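You operate a simulated robot arm through the tools that you are given. There is no shell and no other tool. Be economical: measure what you need, move in short steps, check, and stop when the job is done.

The job below is to be done with a simulated two-armed robot. You get a single attempt, and the scene is never put back.

Task
Straighten the caddy's bent post, lock it and load two spools.
Fine: bend the post upright, throw the post lever shut, then slide the orange spool from the narrow mat on No. 1 and the red spool from the narrow mat on No. 2.

It is judged by the outcome, as a careful person would: the job done as asked, and still so three seconds after it is handed in. It fails if anything else is knocked over, pushed out of place, dropped, spilled or broken.

Robot
Two 7-joint arms with two-finger grippers on one trunk, hanging from a carriage that runs on a gantry, over the field with the corners [-1.389, -2.46], [-0.11, -2.518], [0.011, 0.18], [-1.267, 0.237] (x, y) and turns from -293 to 395 degrees about z. Base frame: it is fixed where the carriage stands at the start and does not move with it; the origin is on the floor, on the carriage's upright axis, x ahead of it, y to its left, z up; the surface under the hand at the start is at about z = 0.88. Readings come in m, degrees, newtons and seconds.
The left shoulder is at the start at [0.04, 0.158, 1.277], the right one opposite. With the tool pointing down near the work surface each hand reaches from about 0.1 to 0.58 m from the robot's upright axis, wherever it stands, measured 20 degrees to its own side. Places, roughly: No. 1 spool seat [0.4, 0.3, 0.9]; No. 2 spool seat [0.4, 0.2, 0.9]; caddy post [0.4, 0.3, 0.9]; post lever [0.5, 0.3, 1]. Payload 1.96 kg a hand.
The TCP of each hand is the grasp point between the finger pads, 0.02 m short of the fingertips. In the tool frame z runs along the fingers and y along their closing line. Largest opening 0.072 m; the body of the gripper starts 0.038 m behind the TCP.
Orientation is told as [roll, pitch, yaw] about the base's x, y, z axes, in that order, counted from this pose: with the fingers straight down and closing along the base's y, the tool's x points along the base's -x, its y along +y and its z along -z.

Tools
- The arms move only by the tool nudge_tool. It takes "left_plan", "right_plan" or both (then of equal length, played together; a hand with none holds still); each is a list of rows, each a list of 7 numbers: the shift along the tool's x, y, z in mm, then the turn, a rotation vector about the tool's x, y, z in rad, then the closure in counts, from 0 (fully open) to 255 (shut). In form: [[x, y, z, ax, ay, az, fingers], ...]. A call has 1 to 12 rows; each row is the pose to reach, as a shift and turn from the pose commanded when the call began, along the tool's axes at that moment. Rows are played at 5 a second. More than 0.05 m and 8.6 degrees between two rows, or a gripper value outside its range, and nothing of the call is played. A pose out of reach is approached as far as the arm can. The call stops where the force on the tool passes 50 N (or 10 N more than at its start, if that is more) or the arm is blocked; 0.2 s more then pass. Each finger travels about 0.045 m/s and halts on what it meets, pressing with about 22 N; the grip force reading is that of the motor and also rises with nothing between the fingers. The clock runs only during rows and for 0.2 s after the last one: add rows that repeat a pose to give the fingers time. It gives the time, the measured TCP pose, the force on the tool (base axes), the opening and the grip force at its end, in the units of the frame above (readings bear some noise), with the torque about the TCP (base axes, N m) and any sound that the robot's microphone picked up.
- Cameras (640 x 400 px; columns grow to the right, rows downward): "scene" is now at [0.2047, 0.0324, 1.6241]; the picture's right is [0.59, -0.80, 0.00], its down [-0.75, -0.55, -0.36] and it looks along [0.29, 0.22, -0.93] (base axes); focal length 290 px, centre (320, 200). "left" rides on the left gripper at [0.071, -0.019, -0.082] in its tool frame; the picture's right is [0.26, 0.97, 0.00], its down [-0.67, 0.18, -0.72] and it looks along [-0.69, 0.19, 0.70] (tool axes); focal length 280 px, centre (320, 200). "right" rides on the right gripper at [0.071, 0.019, -0.082] in its tool frame; the picture's right is [-0.26, 0.97, 0.00], its down [-0.67, -0.18, -0.72] and it looks along [-0.69, -0.19, 0.70] (tool axes); focal length 280 px, centre (320, 200). There is no depth. A picture from a camera that has moved, and an enlarged one, comes with that camera's place and axes in the base frame and with its lens.
- snapshot(camera): a new picture of that camera. No time passes.
- slide_trunk(by): slides the trunk up (or, below 0, down) by that many m; the arms and the scene camera ride with it, the base frame stays. It gives what a move gives, with no picture.
- drive_base(legs): drives the robot by 1 to 6 legs, each [ahead, left, turn to the left] in m, m and degrees, along the robot's own axes; the way and the turn of a leg run together, so that a leg with both is an arc; at most 1.5 m and 180 degrees a leg. The arms and the cameras ride along, it lands a little off, and it stops where it bumps. It keeps to its track: a leg is cut to what the track allows. It gives what a move gives.
- turn_head(pan, tilt): turns the head with the scene camera to pan (to the left, within 86 degrees either way) and tilt (down, from -29 to 69), counted from straight ahead of the robot. It gives what a move gives.
- inspect(camera, box): a new picture of the part [left, top, right, bottom] of that camera's present view, enlarged. No time passes.
- close_job(): hands the job in; it is judged then, once.

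Go step by step. Nothing tells you exact positions but the pictures and the camera data: compare them with the known pose of the tool, close in by small moves and look again before you grip or let go. The budget is 120 turns and 88 pictures, counting those below and the enlarged ones. Unless the task says otherwise, let go and move clear before handing in, and close with one line.

The tools are called after ">>>" by a JSON object that holds its "method" and its "body". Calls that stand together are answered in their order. nudge_tool: Moves the arms, as the interface text tells. Its arguments: {"type":"object","properties":{"left_plan":{"type":"array"},"right_plan":{"type":"array"}},"required":[]} The other tools are called the same way: slide_trunk (by) slides the trunk up or down; drive_base (legs) drives the base; turn_head (pan, tilt) turns the head that bears the scene camera; snapshot (camera) takes a picture; inspect (camera, box) takes an enlarged picture of a part of a camera's view; close_job () hands the job in.

At the start:

```text
time_s: 0.0
left_eef_pos: [0.246, 0.3568, 1.2266]
left_tcp_rot: [0.0, -0.1, 0.0]
left_wrist_force: [-0.4, -0.1, 0.5]
left_ft_torque: [0.03, -0.03, -0.04]
left_width: 0.0722
left_grasp_force: 0.1
right_eef_pos: [0.3058, 0.0607, 1.2259]
right_tcp_rot: [0.0, -0.1, 0.0]
right_wrist_force: [-0.4, -0.9, -0.5]
right_ft_torque: [-0.01, 0.03, 0.01]
right_width: 0.0721
right_grasp_force: 0.0
trunk travel left (down, up): [-0.6, 0.24]
robot x, y, heading: [-0.0021, -0.0026, 0.1]
head pan, tilt: [36.5, 68.8]
```

scene: 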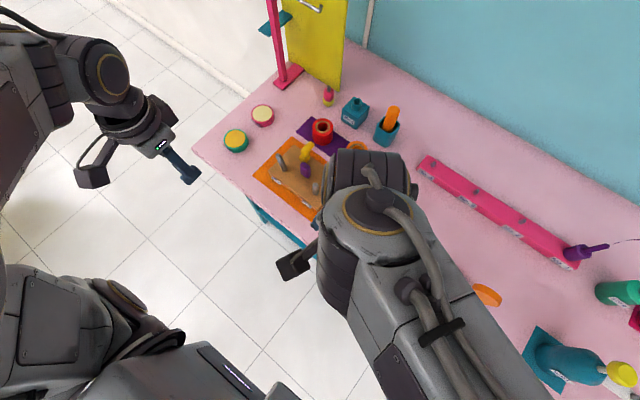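
right: 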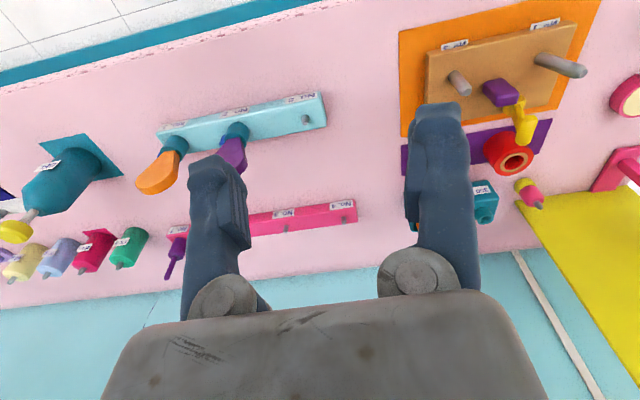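
left: 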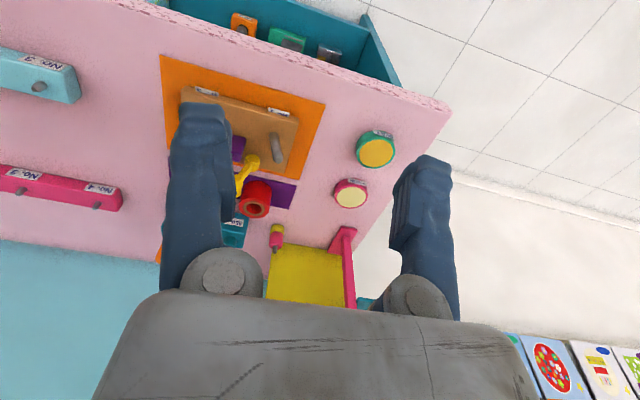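

I see the caddy (tan board on an orange mat) with two posts, a yellow lever, and a red spool on the purple narrow mat; the orange spool is hidden behind the right arm. I'll look closer from several cameras.

>>> {"method": "inspect", "body": {"camera": "right", "box": [380, 0, 640, 240]}}

>>> {"method": "inspect", "body": {"camera": "scene", "box": [200, 80, 420, 240]}}

>>> {"method": "inspect", "body": {"camera": "left", "box": [140, 40, 360, 260]}}

```text
1.67 times, centred on (510, 120) of right
camera zoom: at [0.2331, 0.0807, 1.3076], right [0.26, 0.97, 0.0], down [0.67, -0.18, 0.72], along [0.69, -0.19, -0.7], focal length 467 px, centre (3, 333)
```

zoom: 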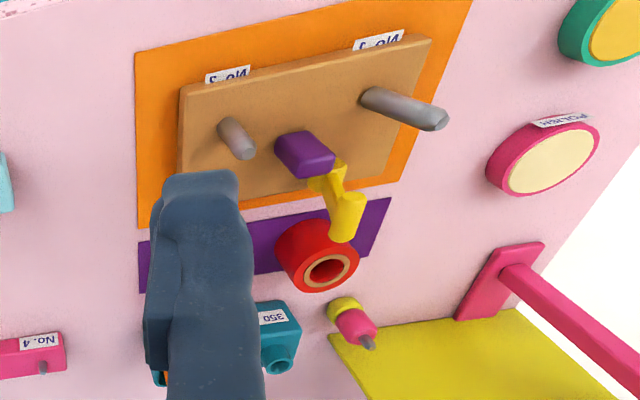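

```text
2.50 times, centred on (310, 160) of scene
camera zoom: at [0.2047, 0.0324, 1.6241], right [0.59, -0.8, 0.0], down [-0.75, -0.55, -0.36], along [0.29, 0.22, -0.93], focal length 725 px, centre (345, 300)
```

zoom: 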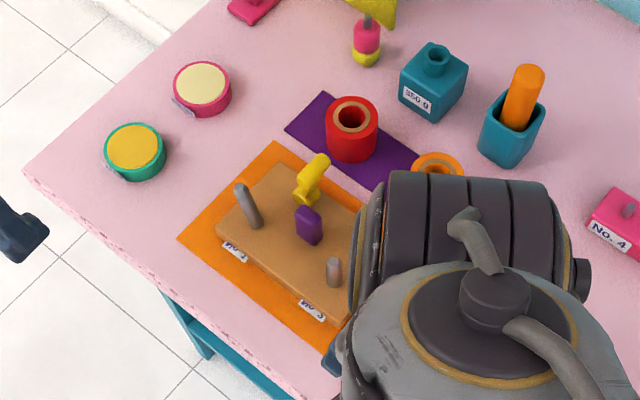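

```text
1.82 times, centred on (250, 150) of left
camera zoom: at [0.1741, 0.3374, 1.3082], right [-0.26, 0.97, 0.0], down [0.67, 0.18, 0.72], along [0.69, 0.19, -0.7], focal length 510 px, centre (447, 291)
```

zoom: 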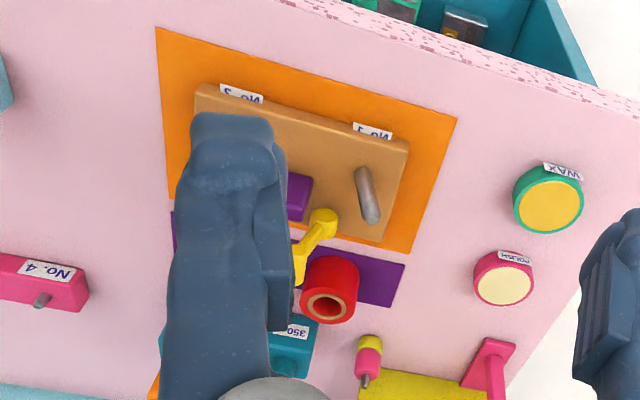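

The right arm hides the orange spool. I'll move the right hand to the right for a clear scene view.

>>> {"method": "nudge_tool", "body": {"right_plan": [[0, -45, 0, 0, 0, 0, 0], [0, -90, 0, 0, 0, 0, 0], [0, -135, 0, 0, 0, 0, 0], [0, -180, 0, 0, 0, 0, 0], [0, -220, 0, 0, 0, 0, 0]]}}

>>> {"method": "snapshot", "body": {"camera": "scene"}}

>>> {"method": "inspect", "body": {"camera": "scene", "box": [240, 100, 420, 220]}}

```text
time_s: 1.2
left_eef_pos: [0.2461, 0.3579, 1.2264]
left_tcp_rot: [0.0, 0.1, 0.0]
left_wrist_force: [-0.6, 0.4, -0.2]
left_ft_torque: [0.03, -0.01, 0.01]
left_width: 0.0721
left_grasp_force: 0.1
right_eef_pos: [0.3074, -0.1603, 1.2232]
right_tcp_rot: [0.1, 0.0, 0.0]
right_wrist_force: [-0.1, 0.3, -0.2]
right_ft_torque: [-0.01, 0.03, -0.02]
right_width: 0.0721
right_grasp_force: 0.0
trunk travel left (down, up): [-0.6, 0.24]
robot x, y, heading: [0.001, -0.0008, 0.1]
head pan, tilt: [36.5, 68.8]
```

```text
81 pictures are left
camera scene: at [0.2047, 0.0323, 1.6241], right [0.59, -0.8, 0.0], down [-0.75, -0.55, -0.36], along [0.29, 0.22, -0.93], focal length 290 px, centre (320, 200)
```

scene: 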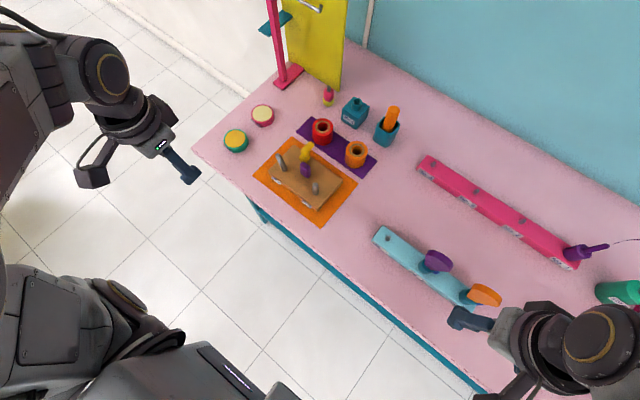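

```text
3.33 times, centred on (330, 160) of scene
camera zoom: at [0.2047, 0.0323, 1.6241], right [0.59, -0.8, 0.0], down [-0.75, -0.55, -0.36], along [0.29, 0.22, -0.93], focal length 966 px, centre (287, 333)
```

zoom: 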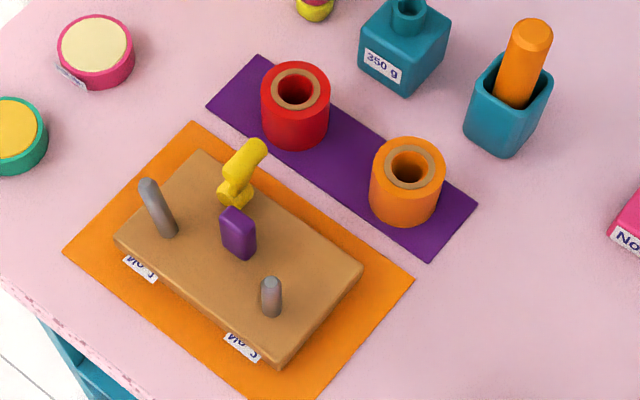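

The post at No. 1 leans toward +y by about 20° (base ≈ [0.445, 0.331], top ≈ [0.449, 0.352, 0.955]); No. 2 is upright at ≈ [0.437, 0.219]. I'll bring the left hand camera in to look at the lever.

>>> {"method": "nudge_tool", "body": {"left_plan": [[0, -40, 20, 0, 0, 0, 0], [0, -80, 45, 0, 0, 0, 0], [0, -115, 70, 0, 0, 0, 0], [0, -137, 90, 0, 0, 0, 0]]}}

>>> {"method": "snapshot", "body": {"camera": "left"}}

```text
time_s: 2.2
left_eef_pos: [0.2564, 0.2166, 1.1326]
left_tcp_rot: [-2.7, 0.2, 1.0]
left_wrist_force: [0.5, -1.7, -1.0]
left_ft_torque: [0.04, 0.04, 0.02]
left_width: 0.0721
left_grasp_force: 0.1
left hand out of reach, approached as far as the arm can: row 2, 3, 4
right_eef_pos: [0.3077, -0.1598, 1.2225]
right_tcp_rot: [0.0, 0.0, 0.0]
right_wrist_force: [-0.1, 0.0, -0.2]
right_ft_torque: [-0.03, 0.0, 0.0]
right_width: 0.0719
right_grasp_force: 0.1
trunk travel left (down, up): [-0.6, 0.24]
robot x, y, heading: [0.0031, 0.0013, -0.2]
head pan, tilt: [36.5, 68.8]
```

```text
79 pictures are left
camera left: at [0.1849, 0.2006, 1.2162], right [-0.28, 0.96, -0.05], down [0.67, 0.23, 0.7], along [0.68, 0.17, -0.71], focal length 280 px, centre (320, 200)
```

left: 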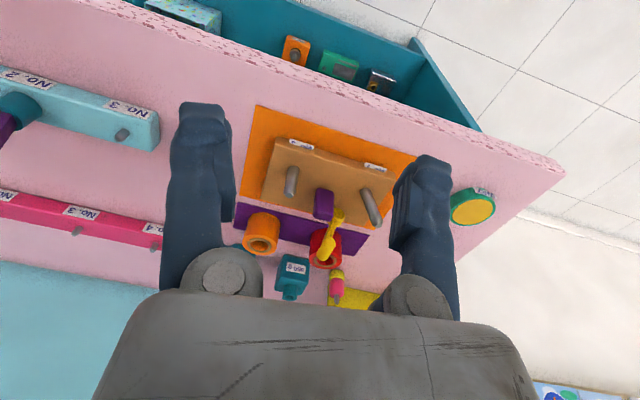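

>>> {"method": "inspect", "body": {"camera": "left", "box": [230, 100, 410, 310]}}

>>> {"method": "inspect", "body": {"camera": "scene", "box": [270, 110, 380, 200]}}

```text
1.90 times, centred on (320, 205) of left
camera zoom: at [0.1849, 0.2006, 1.2162], right [-0.28, 0.96, -0.05], down [0.67, 0.23, 0.7], along [0.68, 0.17, -0.71], focal length 534 px, centre (320, 190)
```

zoom: 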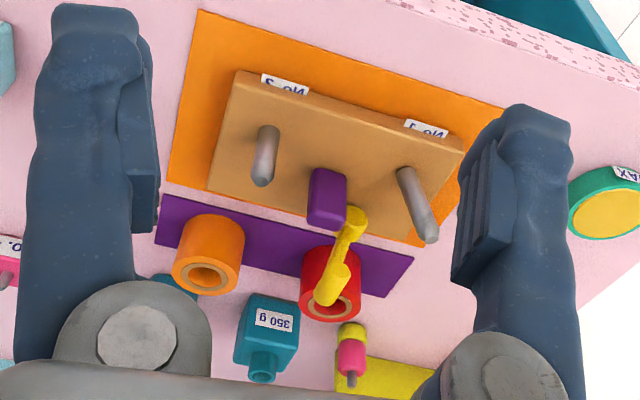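

```text
4.44 times, centred on (325, 155) of scene
camera zoom: at [0.2046, 0.0323, 1.6241], right [0.59, -0.8, 0.0], down [-0.75, -0.55, -0.36], along [0.29, 0.22, -0.93], focal length 1288 px, centre (298, 400)
```

zoom: 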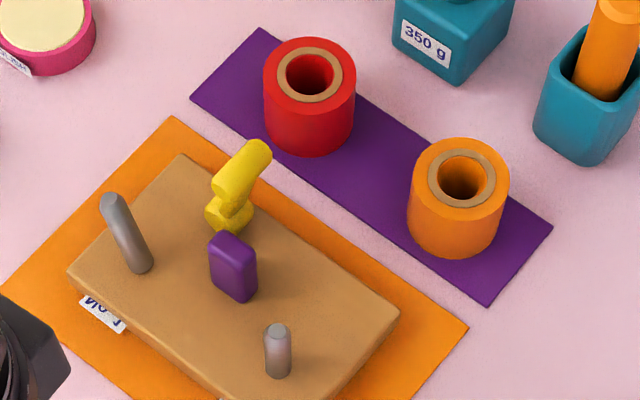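

The lever hub sits near [0.50, 0.305, 0.912] with the handle tip near [0.522, 0.297, 0.97]. I'll enlarge more to work out its swing.

>>> {"method": "inspect", "body": {"camera": "left", "box": [295, 175, 390, 270]}}

>>> {"method": "inspect", "body": {"camera": "scene", "box": [285, 135, 335, 185]}}

```text
4.21 times, centred on (342, 222) of left
camera zoom: at [0.1849, 0.2006, 1.2162], right [-0.28, 0.96, -0.05], down [0.67, 0.23, 0.7], along [0.68, 0.17, -0.71], focal length 1181 px, centre (225, 105)
```

zoom: 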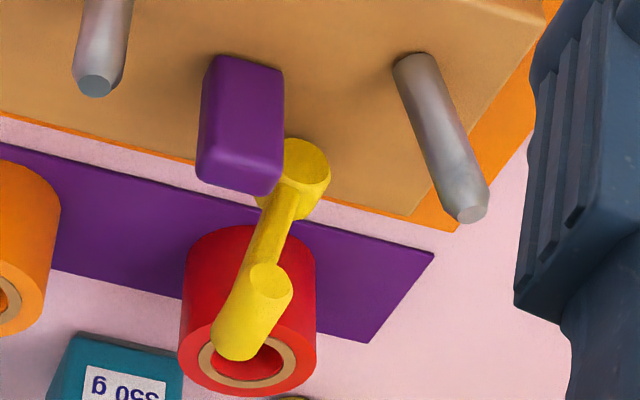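

```text
8.00 times, centred on (310, 160) of scene
camera zoom: at [0.2046, 0.0323, 1.6241], right [0.59, -0.8, 0.0], down [-0.75, -0.55, -0.36], along [0.29, 0.22, -0.93], focal length 2319 px, centre (400, 520)
```

zoom: 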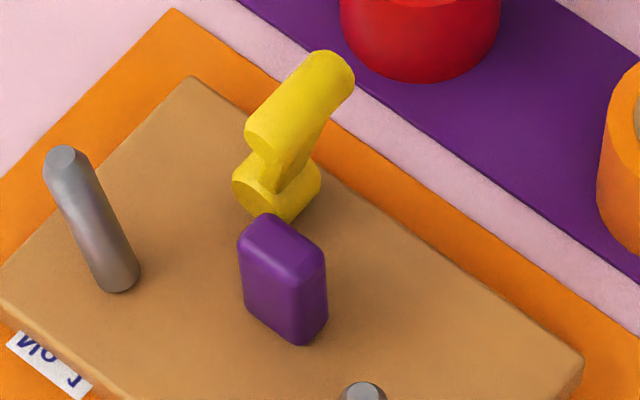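

The lever's hub axis runs roughly along x, so the handle swings in the y–z plane. It stands about 11° past vertical toward −y. The spools near x = 0.60 are at the edge of reach, so I'll drive left and turn to face the caddy.

>>> {"method": "drive_base", "body": {"legs": [[0, 0.175, 0], [0.03, 0, 17]]}}

>>> {"method": "turn_head", "body": {"pan": 0, "tilt": 62}}

>>> {"method": "snapshot", "body": {"camera": "scene"}}

```text
time_s: 4.6
left_eef_pos: [0.1906, 0.4602, 1.1338]
left_tcp_rot: [-2.8, 0.1, 17.2]
left_wrist_force: [0.2, -0.4, -0.4]
left_ft_torque: [0.03, 0.01, 0.03]
left_width: 0.0723
left_grasp_force: 0.0
right_eef_pos: [0.3477, 0.115, 1.2229]
right_tcp_rot: [0.1, 0.0, 16.8]
right_wrist_force: [-0.9, 0.7, 0.9]
right_ft_torque: [0.0, 0.01, 0.03]
right_width: 0.0717
right_grasp_force: 0.1
trunk travel left (down, up): [-0.6, 0.24]
robot x, y, heading: [0.0089, 0.1793, 16.7]
head pan, tilt: [36.5, 68.8]
cut short: leg 2
```

```text
time_s: 5.7
left_eef_pos: [0.1905, 0.4582, 1.1322]
left_tcp_rot: [-3.2, 0.1, 17.3]
left_wrist_force: [-1.0, 0.5, 0.0]
left_ft_torque: [0.0, 0.04, -0.02]
left_width: 0.072
left_grasp_force: 0.0
right_eef_pos: [0.3485, 0.1145, 1.223]
right_tcp_rot: [-0.1, -0.1, 16.8]
right_wrist_force: [-0.9, 0.9, 0.3]
right_ft_torque: [-0.01, 0.0, 0.0]
right_width: 0.0722
right_grasp_force: 0.1
trunk travel left (down, up): [-0.6, 0.24]
robot x, y, heading: [0.0098, 0.1794, 16.6]
head pan, tilt: [0.0, 62.0]
```

```text
74 pictures are left
camera scene: at [0.2225, 0.2434, 1.6311], right [0.29, -0.96, 0.0], down [-0.85, -0.26, -0.47], along [0.45, 0.14, -0.88], focal length 290 px, centre (320, 200)
```

scene: 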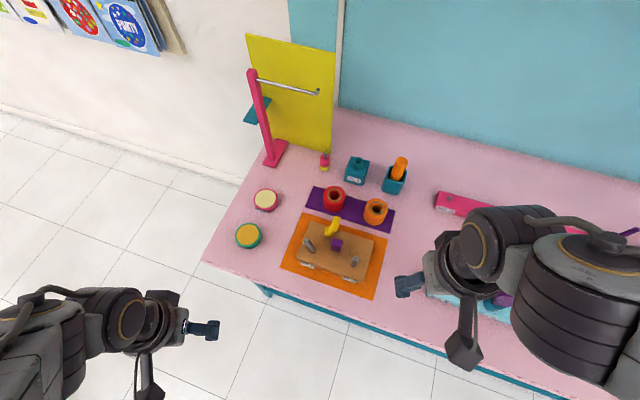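

Good overview. I'll zoom in on the caddy from here to refine positions.

>>> {"method": "inspect", "body": {"camera": "scene", "box": [270, 170, 400, 305]}}

```text
2.96 times, centred on (335, 238) of scene
camera zoom: at [0.2225, 0.2434, 1.6311], right [0.29, -0.96, 0.0], down [-0.85, -0.26, -0.47], along [0.45, 0.14, -0.88], focal length 859 px, centre (276, 89)
```

zoom: 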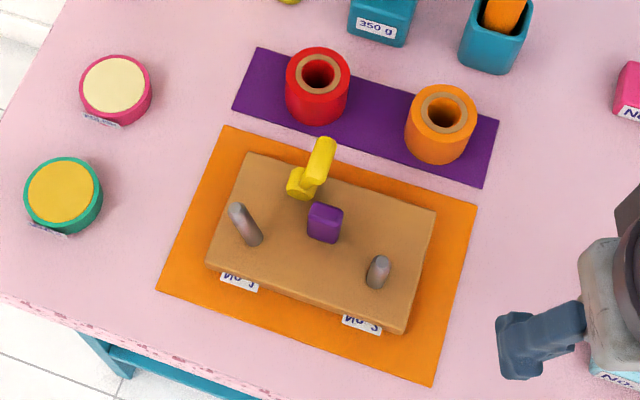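

Post base at [0.445, 0.331], top about [0.448, 0.350, 0.953]. I'll bring the left hand above the post, yaw near 0, fingers open along y.

>>> {"method": "nudge_tool", "body": {"left_plan": [[-30, -26, 8, 0, 0, 0.05, 0], [-60, -52, 16, 0, 0, 0.1, 0], [-90, -80, 26, 0, 0, 0.15, 0], [-120, -106, 34, 0, 0, 0.2, 0], [-150, -132, 44, 0, 0, 0.25, 0], [-180, -160, 52, 0, 0, 0.28, 0], [-205, -184, 60, 0, 0, 0.29, 0], [-205, -184, 60, 0, 0, 0.29, 0]]}}

>>> {"method": "snapshot", "body": {"camera": "left"}}

```text
time_s: 7.5
left_eef_pos: [0.4435, 0.3439, 1.0786]
left_tcp_rot: [-2.6, -0.7, 0.7]
left_wrist_force: [-0.4, -0.3, -0.9]
left_ft_torque: [-0.02, 0.01, 0.0]
left_width: 0.072
left_grasp_force: 0.1
right_eef_pos: [0.3488, 0.1143, 1.223]
right_tcp_rot: [0.0, 0.0, 16.7]
right_wrist_force: [0.6, 0.5, -1.2]
right_ft_torque: [0.01, 0.0, -0.01]
right_width: 0.0719
right_grasp_force: 0.0
trunk travel left (down, up): [-0.6, 0.24]
robot x, y, heading: [0.0057, 0.1793, 17.1]
head pan, tilt: [0.0, 62.0]
```

```text
72 pictures are left
camera left: at [0.37, 0.3274, 1.1607], right [-0.27, 0.96, -0.05], down [0.66, 0.22, 0.71], along [0.7, 0.16, -0.7], focal length 280 px, centre (320, 200)
```

left: 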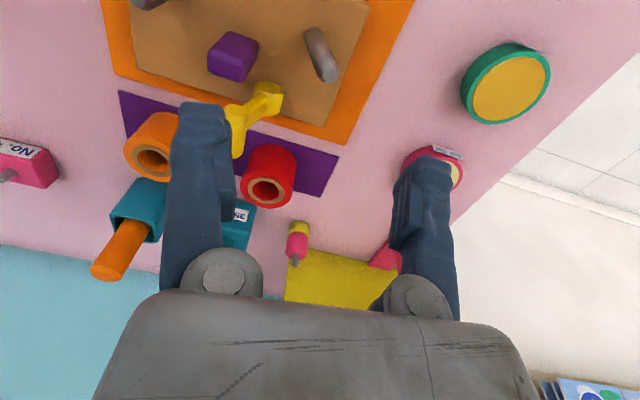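

Now level the hand, straddle the post, and descend partway closed to stay clear of the purple block.

>>> {"method": "nudge_tool", "body": {"left_plan": [[0, 0, 20, -0.02, 0.005, 0.03, 35], [-1, -2, 45, -0.046, 0.012, 0.06, 35], [-2, -3, 75, -0.046, 0.012, 0.06, 35], [-2, -4, 100, -0.046, 0.012, 0.06, 35], [-2, -4, 120, -0.046, 0.012, 0.06, 35], [-2, -4, 120, -0.046, 0.012, 0.06, 35]]}}

>>> {"method": "inspect", "body": {"camera": "scene", "box": [270, 170, 400, 305]}}

>>> {"method": "snapshot", "body": {"camera": "left"}}

```text
time_s: 8.9
left_eef_pos: [0.4458, 0.3347, 0.9614]
left_tcp_rot: [0.0, -0.1, -2.7]
left_wrist_force: [-0.3, 0.1, -0.2]
left_ft_torque: [-0.01, -0.02, 0.01]
left_width: 0.0623
left_grasp_force: 0.0
right_eef_pos: [0.3483, 0.1143, 1.2228]
right_tcp_rot: [0.1, 0.0, 16.8]
right_wrist_force: [-0.1, -0.9, -0.5]
right_ft_torque: [0.0, 0.03, -0.02]
right_width: 0.072
right_grasp_force: 0.0
trunk travel left (down, up): [-0.6, 0.24]
robot x, y, heading: [0.0113, 0.179, 16.6]
head pan, tilt: [0.0, 62.0]
```

```text
2.96 times, centred on (335, 238) of scene
camera zoom: at [0.2225, 0.2433, 1.6312], right [0.29, -0.96, 0.0], down [-0.85, -0.26, -0.47], along [0.45, 0.14, -0.88], focal length 859 px, centre (276, 89)
```

zoom: 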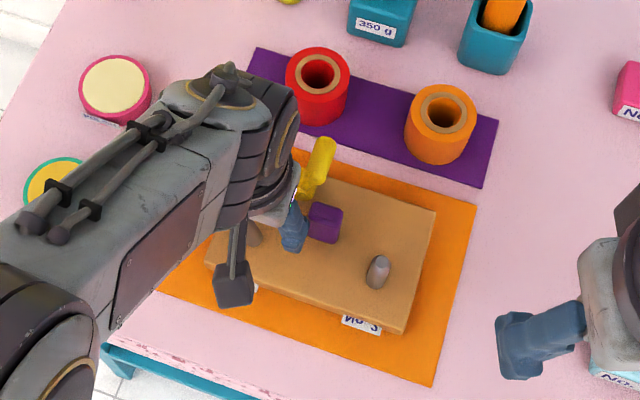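

```text
70 pictures are left
camera left: at [0.3728, 0.3188, 1.0438], right [-0.22, 0.98, 0.0], down [0.68, 0.15, 0.72], along [0.7, 0.16, -0.7], focal length 280 px, centre (320, 200)
```

left: 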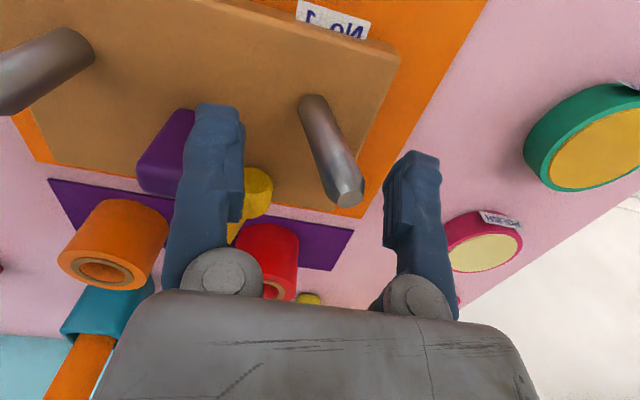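

Post is between the fingers. I'll narrow slightly, descend 22 mm more, then close gently in stages, which should push the post upright.

>>> {"method": "nudge_tool", "body": {"left_plan": [[0, 0, 0, 0, 0, 0, 55], [0, 0, 12, 0, 0, 0, 55], [0, -1, 22, 0, 0, 0, 55], [0, -2, 22, 0, 0, 0, 55]]}}

>>> {"method": "snapshot", "body": {"camera": "left"}}

```text
time_s: 9.9
left_eef_pos: [0.4454, 0.3309, 0.9405]
left_tcp_rot: [0.0, -0.1, -2.6]
left_wrist_force: [0.3, -0.1, -0.2]
left_ft_torque: [0.01, -0.02, -0.02]
left_width: 0.0564
left_grasp_force: 0.0
right_eef_pos: [0.3503, 0.1158, 1.2233]
right_tcp_rot: [0.1, 0.0, 16.8]
right_wrist_force: [0.6, 0.4, -0.3]
right_ft_torque: [-0.01, -0.02, 0.03]
right_width: 0.072
right_grasp_force: 0.0
trunk travel left (down, up): [-0.6, 0.24]
robot x, y, heading: [0.0038, 0.1778, 16.9]
head pan, tilt: [0.0, 62.0]
```

```text
69 pictures are left
camera left: at [0.3725, 0.3153, 1.0222], right [-0.22, 0.98, 0.0], down [0.68, 0.15, 0.72], along [0.7, 0.15, -0.7], focal length 280 px, centre (320, 200)
```

left: 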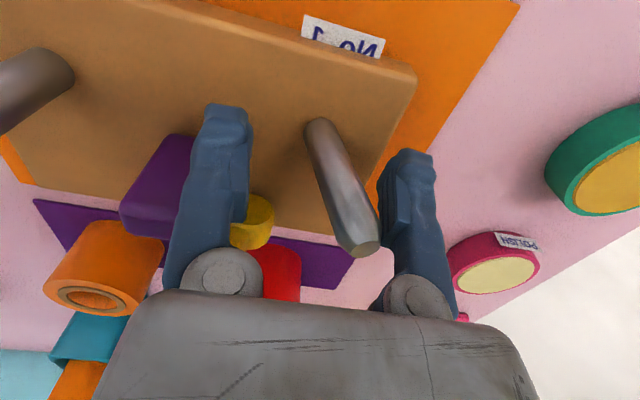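

Clear. Closing in steps now.

>>> {"method": "nudge_tool", "body": {"left_plan": [[0, 0, 0, 0, 0, 0, 90], [0, 0, 0, 0, 0, 0, 120], [0, 0, 0, 0, 0, 0, 150], [0, 0, 0, 0, 0, 0, 180], [0, 0, 0, 0, 0, 0, 210], [0, 0, 0, 0, 0, 0, 240], [0, 0, 0, 0, 0, 0, 240]]}}

>>> {"method": "snapshot", "body": {"camera": "left"}}

```text
time_s: 11.5
left_eef_pos: [0.4452, 0.3314, 0.9405]
left_tcp_rot: [0.1, 0.0, -2.7]
left_wrist_force: [-1.0, 3.2, -0.5]
left_ft_torque: [0.0, -0.13, 0.03]
left_width: 0.0152
left_grasp_force: 22.0
right_eef_pos: [0.3486, 0.1154, 1.2222]
right_tcp_rot: [0.0, -0.1, 16.7]
right_wrist_force: [-0.3, -0.4, 0.5]
right_ft_torque: [-0.03, -0.01, 0.0]
right_width: 0.072
right_grasp_force: 0.1
trunk travel left (down, up): [-0.6, 0.24]
robot x, y, heading: [0.0102, 0.1783, 17.0]
head pan, tilt: [0.0, 62.0]
```

```text
68 pictures are left
camera left: at [0.3722, 0.3159, 1.0223], right [-0.22, 0.98, 0.0], down [0.68, 0.15, 0.72], along [0.7, 0.16, -0.7], focal length 280 px, centre (320, 200)
```

left: 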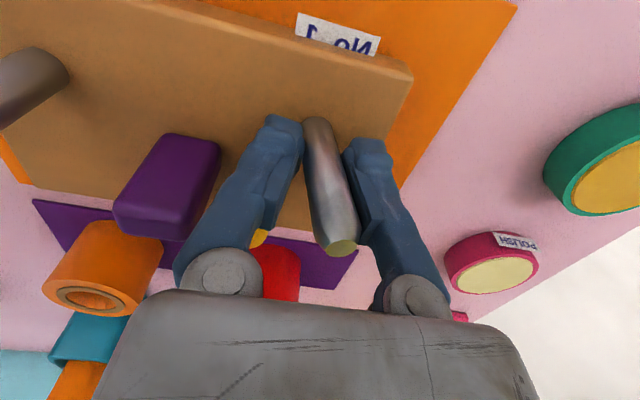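

The post is gripped but still leans around 5–7° to +y. I'll push 5 mm to −y and check.

>>> {"method": "nudge_tool", "body": {"left_plan": [[0, -2, 0, 0, 0, 0, 240], [0, -3.5, 0, 0, 0, 0, 240], [0, -5, 0, 0, 0, 0, 240], [0, -5, 0, 0, 0, 0, 240]]}}

>>> {"method": "snapshot", "body": {"camera": "left"}}

>>> {"method": "inspect", "body": {"camera": "scene", "box": [290, 200, 380, 290]}}

```text
time_s: 12.5
left_eef_pos: [0.4447, 0.3269, 0.941]
left_tcp_rot: [0.0, 0.0, -2.7]
left_wrist_force: [-0.4, 2.0, 0.3]
left_ft_torque: [-0.05, -0.01, 0.0]
left_width: 0.0152
left_grasp_force: 22.1
right_eef_pos: [0.3485, 0.1141, 1.2229]
right_tcp_rot: [0.0, 0.0, 16.7]
right_wrist_force: [0.5, 0.4, -0.5]
right_ft_torque: [0.0, 0.04, 0.01]
right_width: 0.0719
right_grasp_force: 0.0
trunk travel left (down, up): [-0.6, 0.24]
robot x, y, heading: [0.006, 0.1786, 16.8]
head pan, tilt: [0.0, 62.0]
```

```text
67 pictures are left
camera left: at [0.3728, 0.3109, 1.0231], right [-0.22, 0.98, 0.0], down [0.68, 0.15, 0.72], along [0.7, 0.15, -0.7], focal length 280 px, centre (320, 200)
```

left: 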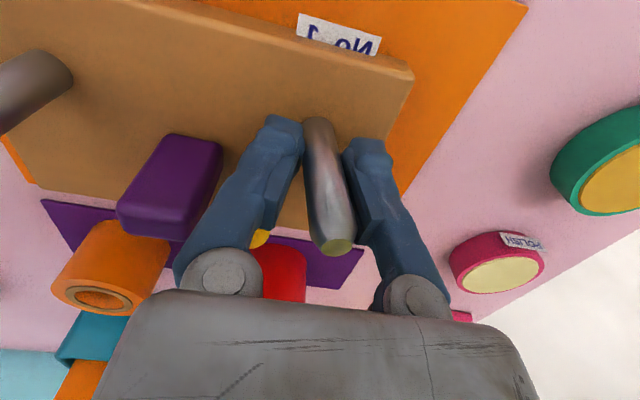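

```text
4.44 times, centred on (335, 245) of scene
camera zoom: at [0.2224, 0.2435, 1.6311], right [0.29, -0.96, 0.0], down [-0.85, -0.26, -0.47], along [0.45, 0.14, -0.88], focal length 1288 px, centre (253, 0)
```

zoom: 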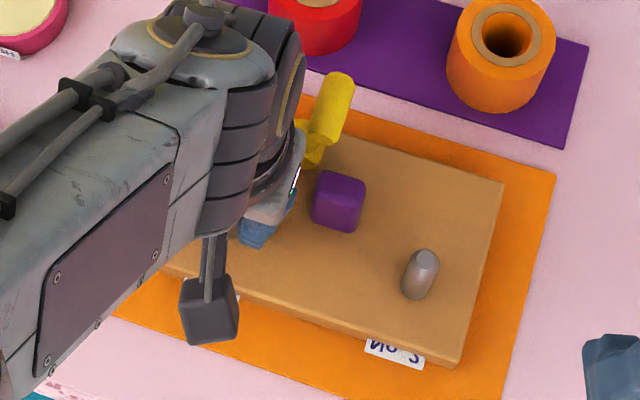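

The whole caddy slid about 5 mm with the push instead of the post bending. I'll anchor it by gripping post No. 2 with the right hand, then slide it back and bend against that anchor. First, the right hand goes above post No. 2.

>>> {"method": "nudge_tool", "body": {"right_plan": [[-20, 12, 36, 0, 0, 0.06, 0], [-40, 25, 72, 0, 0, 0.12, 0], [-60, 38, 108, 0, 0, 0.18, 0], [-80, 51, 144, 0, 0, 0.24, 0], [-100, 64, 180, 0, 0, 0.3, 0], [-113, 72, 203, 0, 0, 0.34, 0], [-113, 72, 203, 0, 0, 0.34, 0]]}}

>>> {"method": "snapshot", "body": {"camera": "right"}}

>>> {"method": "snapshot", "body": {"camera": "scene"}}

```text
time_s: 14.1
left_eef_pos: [0.4453, 0.3258, 0.941]
left_tcp_rot: [0.1, 0.0, -2.8]
left_wrist_force: [-0.6, -0.4, 1.1]
left_ft_torque: [-0.09, 0.03, 0.0]
left_width: 0.0148
left_grasp_force: 22.0
right_eef_pos: [0.435, 0.2196, 1.0182]
right_tcp_rot: [0.1, 0.0, -2.7]
right_wrist_force: [0.1, -0.1, -0.4]
right_ft_torque: [0.03, -0.02, 0.0]
right_width: 0.0721
right_grasp_force: 0.1
trunk travel left (down, up): [-0.6, 0.24]
robot x, y, heading: [0.0078, 0.1781, 16.9]
head pan, tilt: [0.0, 62.0]
```

```text
65 pictures are left
camera right: at [0.3646, 0.2417, 1.1008], right [0.31, 0.95, 0.0], down [0.67, -0.21, 0.72], along [0.68, -0.22, -0.7], focal length 280 px, centre (320, 200)
```

right: 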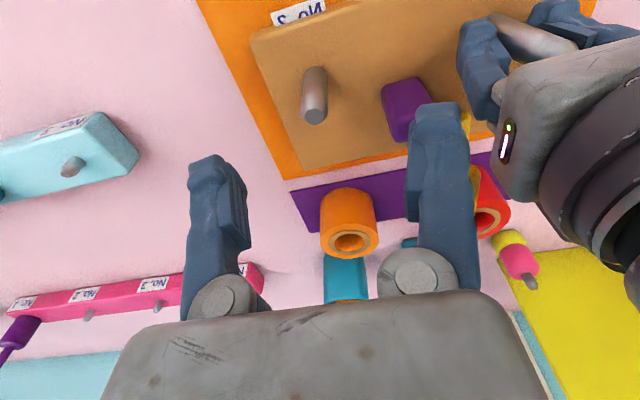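

```text
64 pictures are left
camera scene: at [0.2224, 0.2433, 1.6311], right [0.29, -0.96, 0.0], down [-0.85, -0.26, -0.47], along [0.45, 0.14, -0.88], focal length 290 px, centre (320, 200)
```

scene: 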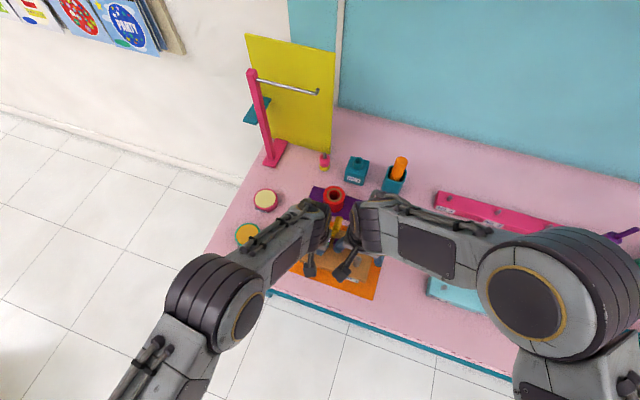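

Post 2 is now at [0.437, 0.215]. The right hand narrows, descends around it and grips.

>>> {"method": "nudge_tool", "body": {"right_plan": [[0, -2, 10, 0, 0, 0, 60], [-1, -4.5, 30, 0, 0, 0, 110], [-1, -4.5, 45, 0, 0, 0, 110], [-1, -4.5, 65, 0, 0, 0, 110], [-1, -4.5, 83, 0, 0, 0, 110], [-1, -4.5, 83, 0, 0, 0, 110]]}}

>>> {"method": "snapshot", "body": {"camera": "right"}}

```text
time_s: 15.5
left_eef_pos: [0.4459, 0.326, 0.9416]
left_tcp_rot: [0.0, -0.1, -2.7]
left_wrist_force: [0.0, -0.7, 0.1]
left_ft_torque: [0.01, -0.03, -0.01]
left_width: 0.0151
left_grasp_force: 21.9
right_eef_pos: [0.4358, 0.2148, 0.936]
right_tcp_rot: [0.0, 0.0, -2.7]
right_wrist_force: [0.2, -0.5, -0.6]
right_ft_torque: [0.01, 0.03, 0.02]
right_width: 0.041
right_grasp_force: 0.1
trunk travel left (down, up): [-0.6, 0.24]
robot x, y, heading: [0.0079, 0.1799, 17.1]
head pan, tilt: [0.0, 62.0]
```

```text
63 pictures are left
camera right: at [0.3645, 0.2374, 1.0173], right [0.31, 0.95, 0.0], down [0.67, -0.21, 0.72], along [0.68, -0.22, -0.7], focal length 280 px, centre (320, 200)
```

right: 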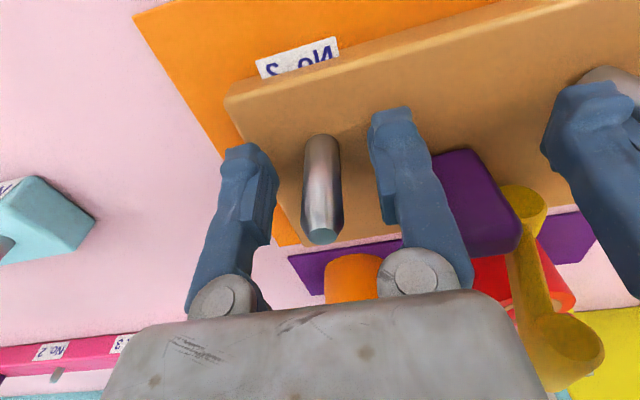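

Well centred. Grip post 2.

>>> {"method": "nudge_tool", "body": {"right_plan": [[0, 0, 0, 0, 0, 0, 150], [0, 0, 0, 0, 0, 0, 190], [0, 0, 0, 0, 0, 0, 230], [0, 0, 0, 0, 0, 0, 255], [0, 0, 0, 0, 0, 0, 255]]}}

>>> {"method": "nudge_tool", "body": {"right_plan": [[0, 1.5, 0, 0, 0, 0, 255], [0, 3, 0, 0, 0, 0, 255], [0, 4.5, 0, 0, 0, 0, 255], [0, 4.5, 0, 0, 0, 0, 255]], "left_plan": [[0, 1.5, 0, 0, 0, 0, 240], [0, 3, 0, 0, 0, 0, 240], [0, 4.5, 0, 0, 0, 0, 240], [0, 4.5, 0, 0, 0, 0, 240]]}}

>>> {"method": "snapshot", "body": {"camera": "left"}}

```text
time_s: 16.7
left_eef_pos: [0.4459, 0.3274, 0.9404]
left_tcp_rot: [0.0, 0.0, -2.7]
left_wrist_force: [0.4, 0.6, -0.2]
left_ft_torque: [-0.03, 0.08, -0.04]
left_width: 0.0149
left_grasp_force: 21.8
right_eef_pos: [0.4353, 0.2156, 0.9358]
right_tcp_rot: [0.0, 0.1, -2.7]
right_wrist_force: [1.0, -1.1, -0.4]
right_ft_torque: [-0.02, -0.02, -0.01]
right_width: 0.0152
right_grasp_force: 21.4
trunk travel left (down, up): [-0.6, 0.24]
robot x, y, heading: [0.0085, 0.1771, 16.8]
head pan, tilt: [0.0, 62.0]
```

```text
time_s: 17.7
left_eef_pos: [0.4449, 0.3302, 0.9408]
left_tcp_rot: [0.0, -0.1, -2.9]
left_wrist_force: [-0.8, -9.9, 6.8]
left_ft_torque: [-0.21, -0.16, 0.02]
left_width: 0.0151
left_grasp_force: 21.7
right_eef_pos: [0.4361, 0.2167, 0.937]
right_tcp_rot: [0.1, 0.1, -2.6]
right_wrist_force: [-0.8, 5.0, 0.6]
right_ft_torque: [0.06, 0.03, 0.0]
right_width: 0.0149
right_grasp_force: 21.6
trunk travel left (down, up): [-0.6, 0.24]
robot x, y, heading: [0.0086, 0.1785, 16.9]
head pan, tilt: [0.0, 62.0]
```

```text
62 pictures are left
camera left: at [0.3731, 0.314, 1.0229], right [-0.22, 0.98, 0.0], down [0.68, 0.15, 0.72], along [0.7, 0.15, -0.7], focal length 280 px, centre (320, 200)
```

left: 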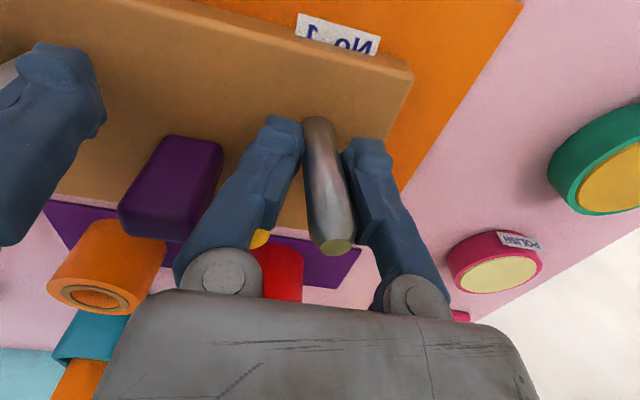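

Forces are still settling between the two hands; I'll hold a moment and read again.

>>> {"method": "nudge_tool", "body": {"right_plan": [[0, 0, 0, 0, 0, 0, 255], [0, 0, 0, 0, 0, 0, 255], [0, 0, 0, 0, 0, 0, 255]], "left_plan": [[0, 0, 0, 0, 0, 0, 240], [0, 0, 0, 0, 0, 0, 240], [0, 0, 0, 0, 0, 0, 240]]}}

>>> {"method": "snapshot", "body": {"camera": "right"}}

```text
time_s: 18.5
left_eef_pos: [0.4456, 0.3293, 0.9403]
left_tcp_rot: [-0.1, -0.1, -2.8]
left_wrist_force: [0.3, -13.9, 8.8]
left_ft_torque: [-0.38, -0.06, 0.03]
left_width: 0.0152
left_grasp_force: 21.9
right_eef_pos: [0.4361, 0.2178, 0.9366]
right_tcp_rot: [-0.1, 0.0, -2.7]
right_wrist_force: [-2.3, 9.9, -0.5]
right_ft_torque: [0.14, 0.0, 0.03]
right_width: 0.0149
right_grasp_force: 22.0
trunk travel left (down, up): [-0.6, 0.24]
robot x, y, heading: [0.0078, 0.1783, 16.8]
head pan, tilt: [0.0, 62.0]
```

```text
61 pictures are left
camera right: at [0.365, 0.24, 1.0184], right [0.31, 0.95, 0.0], down [0.67, -0.21, 0.72], along [0.68, -0.22, -0.7], focal length 280 px, centre (320, 200)
```

right: 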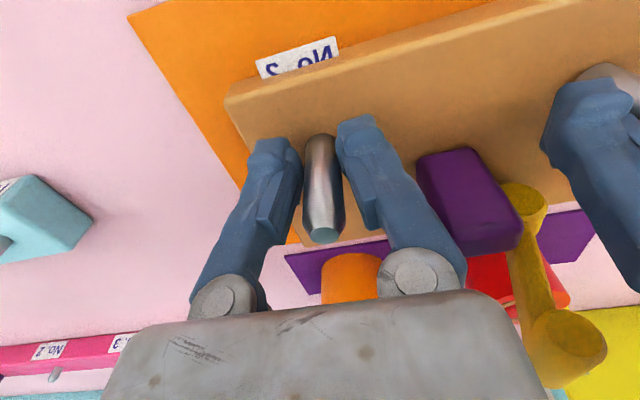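

The hands hold the caddy firmly now. With the right hand as anchor, I bend post 1 toward −y, in small steps with a slight roll to follow the arc.

>>> {"method": "nudge_tool", "body": {"right_plan": [[0, 0, 0, 0, 0, 0, 255], [0, 0, 0, 0, 0, 0, 255], [0, 0, 0, 0, 0, 0, 255], [0, 0, 0, 0, 0, 0, 255], [0, 0, 0, 0, 0, 0, 255]], "left_plan": [[0, -2, 0, 0, 0, 0, 240], [0, -3.5, 0, 0, 0, 0, 240], [0, -5, 0, 0, 0, 0, 240], [0, -6.5, 0, 0, 0, 0, 240], [0, -6.5, 0, 0, 0, 0, 240]]}}

>>> {"method": "snapshot", "body": {"camera": "left"}}

```text
time_s: 19.7
left_eef_pos: [0.4448, 0.3274, 0.9404]
left_tcp_rot: [0.3, -0.1, -2.6]
left_wrist_force: [0.9, 9.6, 5.7]
left_ft_torque: [0.22, 0.12, 0.01]
left_width: 0.0147
left_grasp_force: 22.0
right_eef_pos: [0.4358, 0.2179, 0.9366]
right_tcp_rot: [-0.1, 0.1, -2.7]
right_wrist_force: [-0.9, -7.1, 0.6]
right_ft_torque: [-0.12, 0.09, -0.03]
right_width: 0.0149
right_grasp_force: 21.8
trunk travel left (down, up): [-0.6, 0.24]
robot x, y, heading: [0.0085, 0.1793, 16.8]
head pan, tilt: [0.0, 62.0]
```

```text
60 pictures are left
camera left: at [0.3731, 0.3111, 1.0219], right [-0.22, 0.98, 0.0], down [0.68, 0.15, 0.72], along [0.7, 0.16, -0.7], focal length 280 px, centre (320, 200)
```

left: 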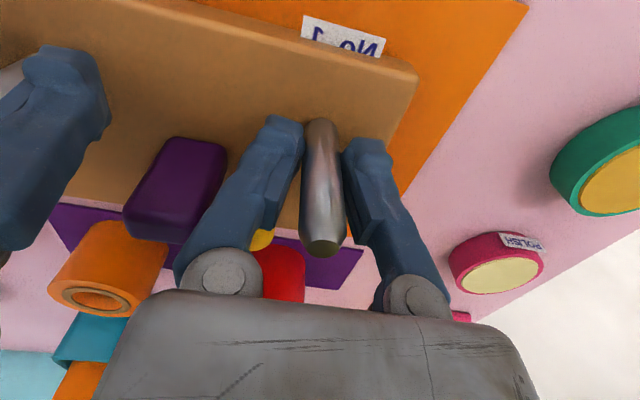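

The post is now nearly upright (about 1° left). A little more, then I'll open the fingers slightly to see whether it springs back.

>>> {"method": "nudge_tool", "body": {"right_plan": [[0, 0, 0, 0, 0, 0, 255], [0, 0, 0, 0, 0, 0, 255], [0, 0, 0, 0, 0, 0, 255], [0, 0, 0, 0, 0, 0, 255], [0, 0, 0, 0, 0, 0, 255], [0, 0, 0, 0, 0, 0, 255]], "left_plan": [[0, -1, 0, 0, 0, 0, 240], [0, -1.5, 0, 0, 0, 0, 240], [0, -1.5, 0, 0, 0, 0, 240], [0, 0, 0, 0, 0, 0, 170], [0, 0, 0, 0, 0, 0, 140], [0, 0, 0, 0, 0, 0, 140]]}}

>>> {"method": "snapshot", "body": {"camera": "left"}}

```text
time_s: 21.1
left_eef_pos: [0.4457, 0.3243, 0.939]
left_tcp_rot: [-0.1, -0.1, -2.7]
left_wrist_force: [0.3, -0.2, 0.3]
left_ft_torque: [0.02, -0.03, -0.04]
left_width: 0.0326
left_grasp_force: 0.0
right_eef_pos: [0.4362, 0.2182, 0.9362]
right_tcp_rot: [0.1, 0.0, -2.6]
right_wrist_force: [-0.7, -0.4, 1.7]
right_ft_torque: [0.03, -0.06, -0.01]
right_width: 0.015
right_grasp_force: 22.3
trunk travel left (down, up): [-0.6, 0.24]
robot x, y, heading: [0.0098, 0.1808, 16.8]
head pan, tilt: [0.0, 62.0]
```

```text
59 pictures are left
camera left: at [0.3731, 0.3085, 1.0212], right [-0.22, 0.98, 0.0], down [0.68, 0.15, 0.72], along [0.7, 0.15, -0.7], focal length 280 px, centre (320, 200)
```

left: 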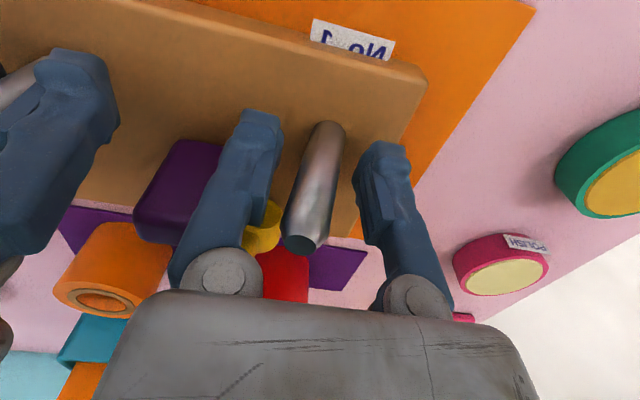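

It stays where bent (no springback), but overshot to about −8°. Re-centre the hand over the base line (y ≈ 0.3285) and close to bring it back.

>>> {"method": "nudge_tool", "body": {"right_plan": [[0, 0, 0, 0, 0, 0, 255], [0, 0, 0, 0, 0, 0, 255], [0, 0, 0, 0, 0, 0, 255], [0, 0, 0, 0, 0, 0, 255], [0, 0, 0, 0, 0, 0, 255], [0, 0, 0, 0, 0, 0, 255]], "left_plan": [[0, 2, 0, 0, 0, 0, 140], [0, 4.5, 0, 0, 0, 0, 140], [0, 4.5, 0, 0, 0, 0, 180], [0, 4.5, 0, 0, 0, 0, 210], [0, 4.5, 0, 0, 0, 0, 240], [0, 4.5, 0, 0, 0, 0, 240]]}}

>>> {"method": "snapshot", "body": {"camera": "left"}}

```text
time_s: 22.5
left_eef_pos: [0.4442, 0.3294, 0.9404]
left_tcp_rot: [0.0, 0.0, -2.7]
left_wrist_force: [-0.8, -9.0, 0.2]
left_ft_torque: [-0.15, -0.01, 0.0]
left_width: 0.0148
left_grasp_force: 21.8
right_eef_pos: [0.4361, 0.2178, 0.9367]
right_tcp_rot: [0.1, 0.0, -2.6]
right_wrist_force: [0.2, 9.0, 0.2]
right_ft_torque: [0.09, -0.02, 0.05]
right_width: 0.015
right_grasp_force: 22.2
trunk travel left (down, up): [-0.6, 0.24]
robot x, y, heading: [0.0086, 0.1782, 16.6]
head pan, tilt: [0.0, 62.0]
```

```text
58 pictures are left
camera left: at [0.3733, 0.3131, 1.022], right [-0.22, 0.98, 0.0], down [0.68, 0.15, 0.72], along [0.7, 0.15, -0.7], focal length 280 px, centre (320, 200)
```

left: 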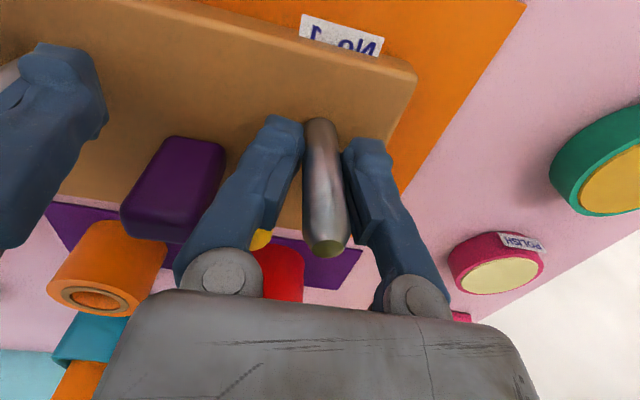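

Now about +2°. A small correction back toward −y.

>>> {"method": "nudge_tool", "body": {"right_plan": [[0, 0, 0, 0, 0, 0, 255], [0, 0, 0, 0, 0, 0, 255], [0, 0, 0, 0, 0, 0, 255]], "left_plan": [[0, -1, 0, 0, 0, 0, 240], [0, -2.2, 0, 0, 0, 0, 240], [0, -2.2, 0, 0, 0, 0, 240]]}}

>>> {"method": "snapshot", "body": {"camera": "left"}}

```text
time_s: 23.3
left_eef_pos: [0.446, 0.3269, 0.9398]
left_tcp_rot: [0.1, 0.0, -2.7]
left_wrist_force: [0.5, 0.6, -0.1]
left_ft_torque: [0.0, 0.1, -0.04]
left_width: 0.0147
left_grasp_force: 21.8
right_eef_pos: [0.4365, 0.2179, 0.9366]
right_tcp_rot: [-0.1, 0.0, -2.7]
right_wrist_force: [0.2, -1.5, 0.1]
right_ft_torque: [0.02, 0.0, -0.01]
right_width: 0.015
right_grasp_force: 22.0
trunk travel left (down, up): [-0.6, 0.24]
robot x, y, heading: [0.0073, 0.1799, 16.7]
head pan, tilt: [0.0, 62.0]
```

```text
57 pictures are left
camera left: at [0.3732, 0.3114, 1.0223], right [-0.22, 0.98, 0.0], down [0.68, 0.15, 0.72], along [0.7, 0.16, -0.7], focal length 280 px, centre (320, 200)
```

left: 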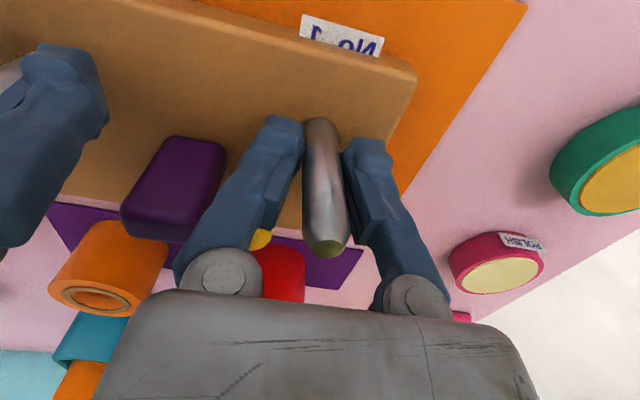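

Elastic slack taken up; force is near zero now. Another small push.

>>> {"method": "nudge_tool", "body": {"right_plan": [[0, 0, 0, 0, 0, 0, 255], [0, 0, 0, 0, 0, 0, 255], [0, 0, 0, 0, 0, 0, 255]], "left_plan": [[0, -1.2, 0, 0, 0, 0, 240], [0, -2.4, 0, 0, 0, 0, 240], [0, -2.4, 0, 0, 0, 0, 240]]}}

>>> {"method": "inspect", "body": {"camera": "left", "box": [220, 80, 440, 280]}}

```text
time_s: 24.1
left_eef_pos: [0.4462, 0.3241, 0.9399]
left_tcp_rot: [0.1, -0.1, -2.7]
left_wrist_force: [-3.1, 12.2, 5.5]
left_ft_torque: [0.31, 0.17, -0.02]
left_width: 0.015
left_grasp_force: 21.8
right_eef_pos: [0.4364, 0.2162, 0.9358]
right_tcp_rot: [-0.3, 0.0, -2.9]
right_wrist_force: [1.1, -14.6, -0.2]
right_ft_torque: [-0.26, 0.02, -0.09]
right_width: 0.0148
right_grasp_force: 22.1
trunk travel left (down, up): [-0.6, 0.24]
robot x, y, heading: [0.0045, 0.1809, 17.0]
head pan, tilt: [0.0, 62.0]
```

```text
2.00 times, centred on (330, 180) of left
camera zoom: at [0.3729, 0.3089, 1.0224], right [-0.22, 0.98, 0.0], down [0.68, 0.15, 0.72], along [0.7, 0.16, -0.7], focal length 561 px, centre (300, 240)
```

zoom: 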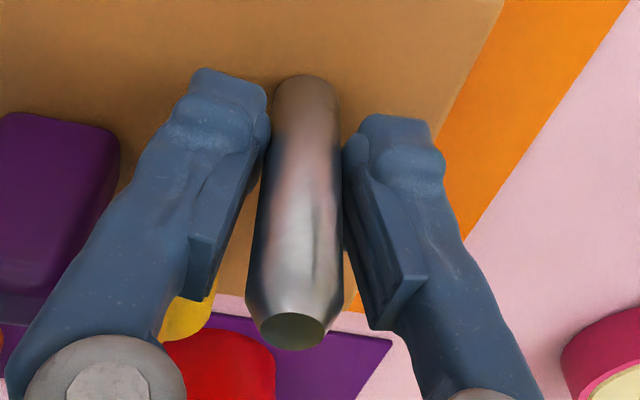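

Now about −2.6°. I'll open, re-centre 3.2 mm to +y and close again — the earlier closure showed the needed offset.

>>> {"method": "nudge_tool", "body": {"right_plan": [[0, 0, 0, 0, 0, 0, 255], [0, 0, 0, 0, 0, 0, 255], [0, 0, 0, 0, 0, 0, 255], [0, 0, 0, 0, 0, 0, 255], [0, 0, 0, 0, 0, 0, 255], [0, 0, 0, 0, 0, 0, 255], [0, 0, 0, 0, 0, 0, 255], [0, 0, 0, 0, 0, 0, 255]], "left_plan": [[0, 0, 0, 0, 0, 0, 160], [0, 0, 0, 0, 0, 0, 150], [0, 1.5, 0, 0, 0, 0, 150], [0, 3.2, 0, 0, 0, 0, 150], [0, 3.2, 0, 0, 0, 0, 190], [0, 3.2, 0, 0, 0, 0, 220], [0, 3.2, 0, 0, 0, 0, 240], [0, 3.2, 0, 0, 0, 0, 240]]}}

>>> {"method": "inspect", "body": {"camera": "left", "box": [220, 80, 440, 280]}}

```text
time_s: 25.9
left_eef_pos: [0.4449, 0.3272, 0.9401]
left_tcp_rot: [-0.1, 0.0, -2.7]
left_wrist_force: [-1.2, -7.3, -0.3]
left_ft_torque: [-0.14, -0.08, 0.0]
left_width: 0.0149
left_grasp_force: 22.0
right_eef_pos: [0.4357, 0.2181, 0.9366]
right_tcp_rot: [0.1, 0.0, -2.6]
right_wrist_force: [1.0, 7.7, 0.9]
right_ft_torque: [0.09, 0.17, 0.04]
right_width: 0.0153
right_grasp_force: 22.6
trunk travel left (down, up): [-0.6, 0.24]
robot x, y, heading: [0.009, 0.1798, 16.7]
head pan, tilt: [0.0, 62.0]
```

```text
2.00 times, centred on (330, 180) of left
camera zoom: at [0.3724, 0.3116, 1.0221], right [-0.22, 0.98, 0.0], down [0.68, 0.15, 0.72], along [0.7, 0.15, -0.7], focal length 561 px, centre (300, 240)
```

zoom: 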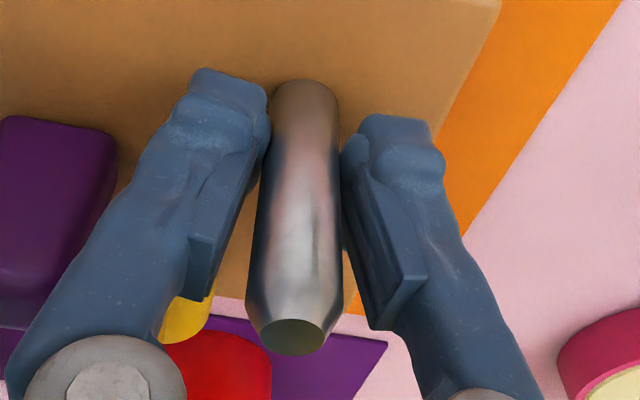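

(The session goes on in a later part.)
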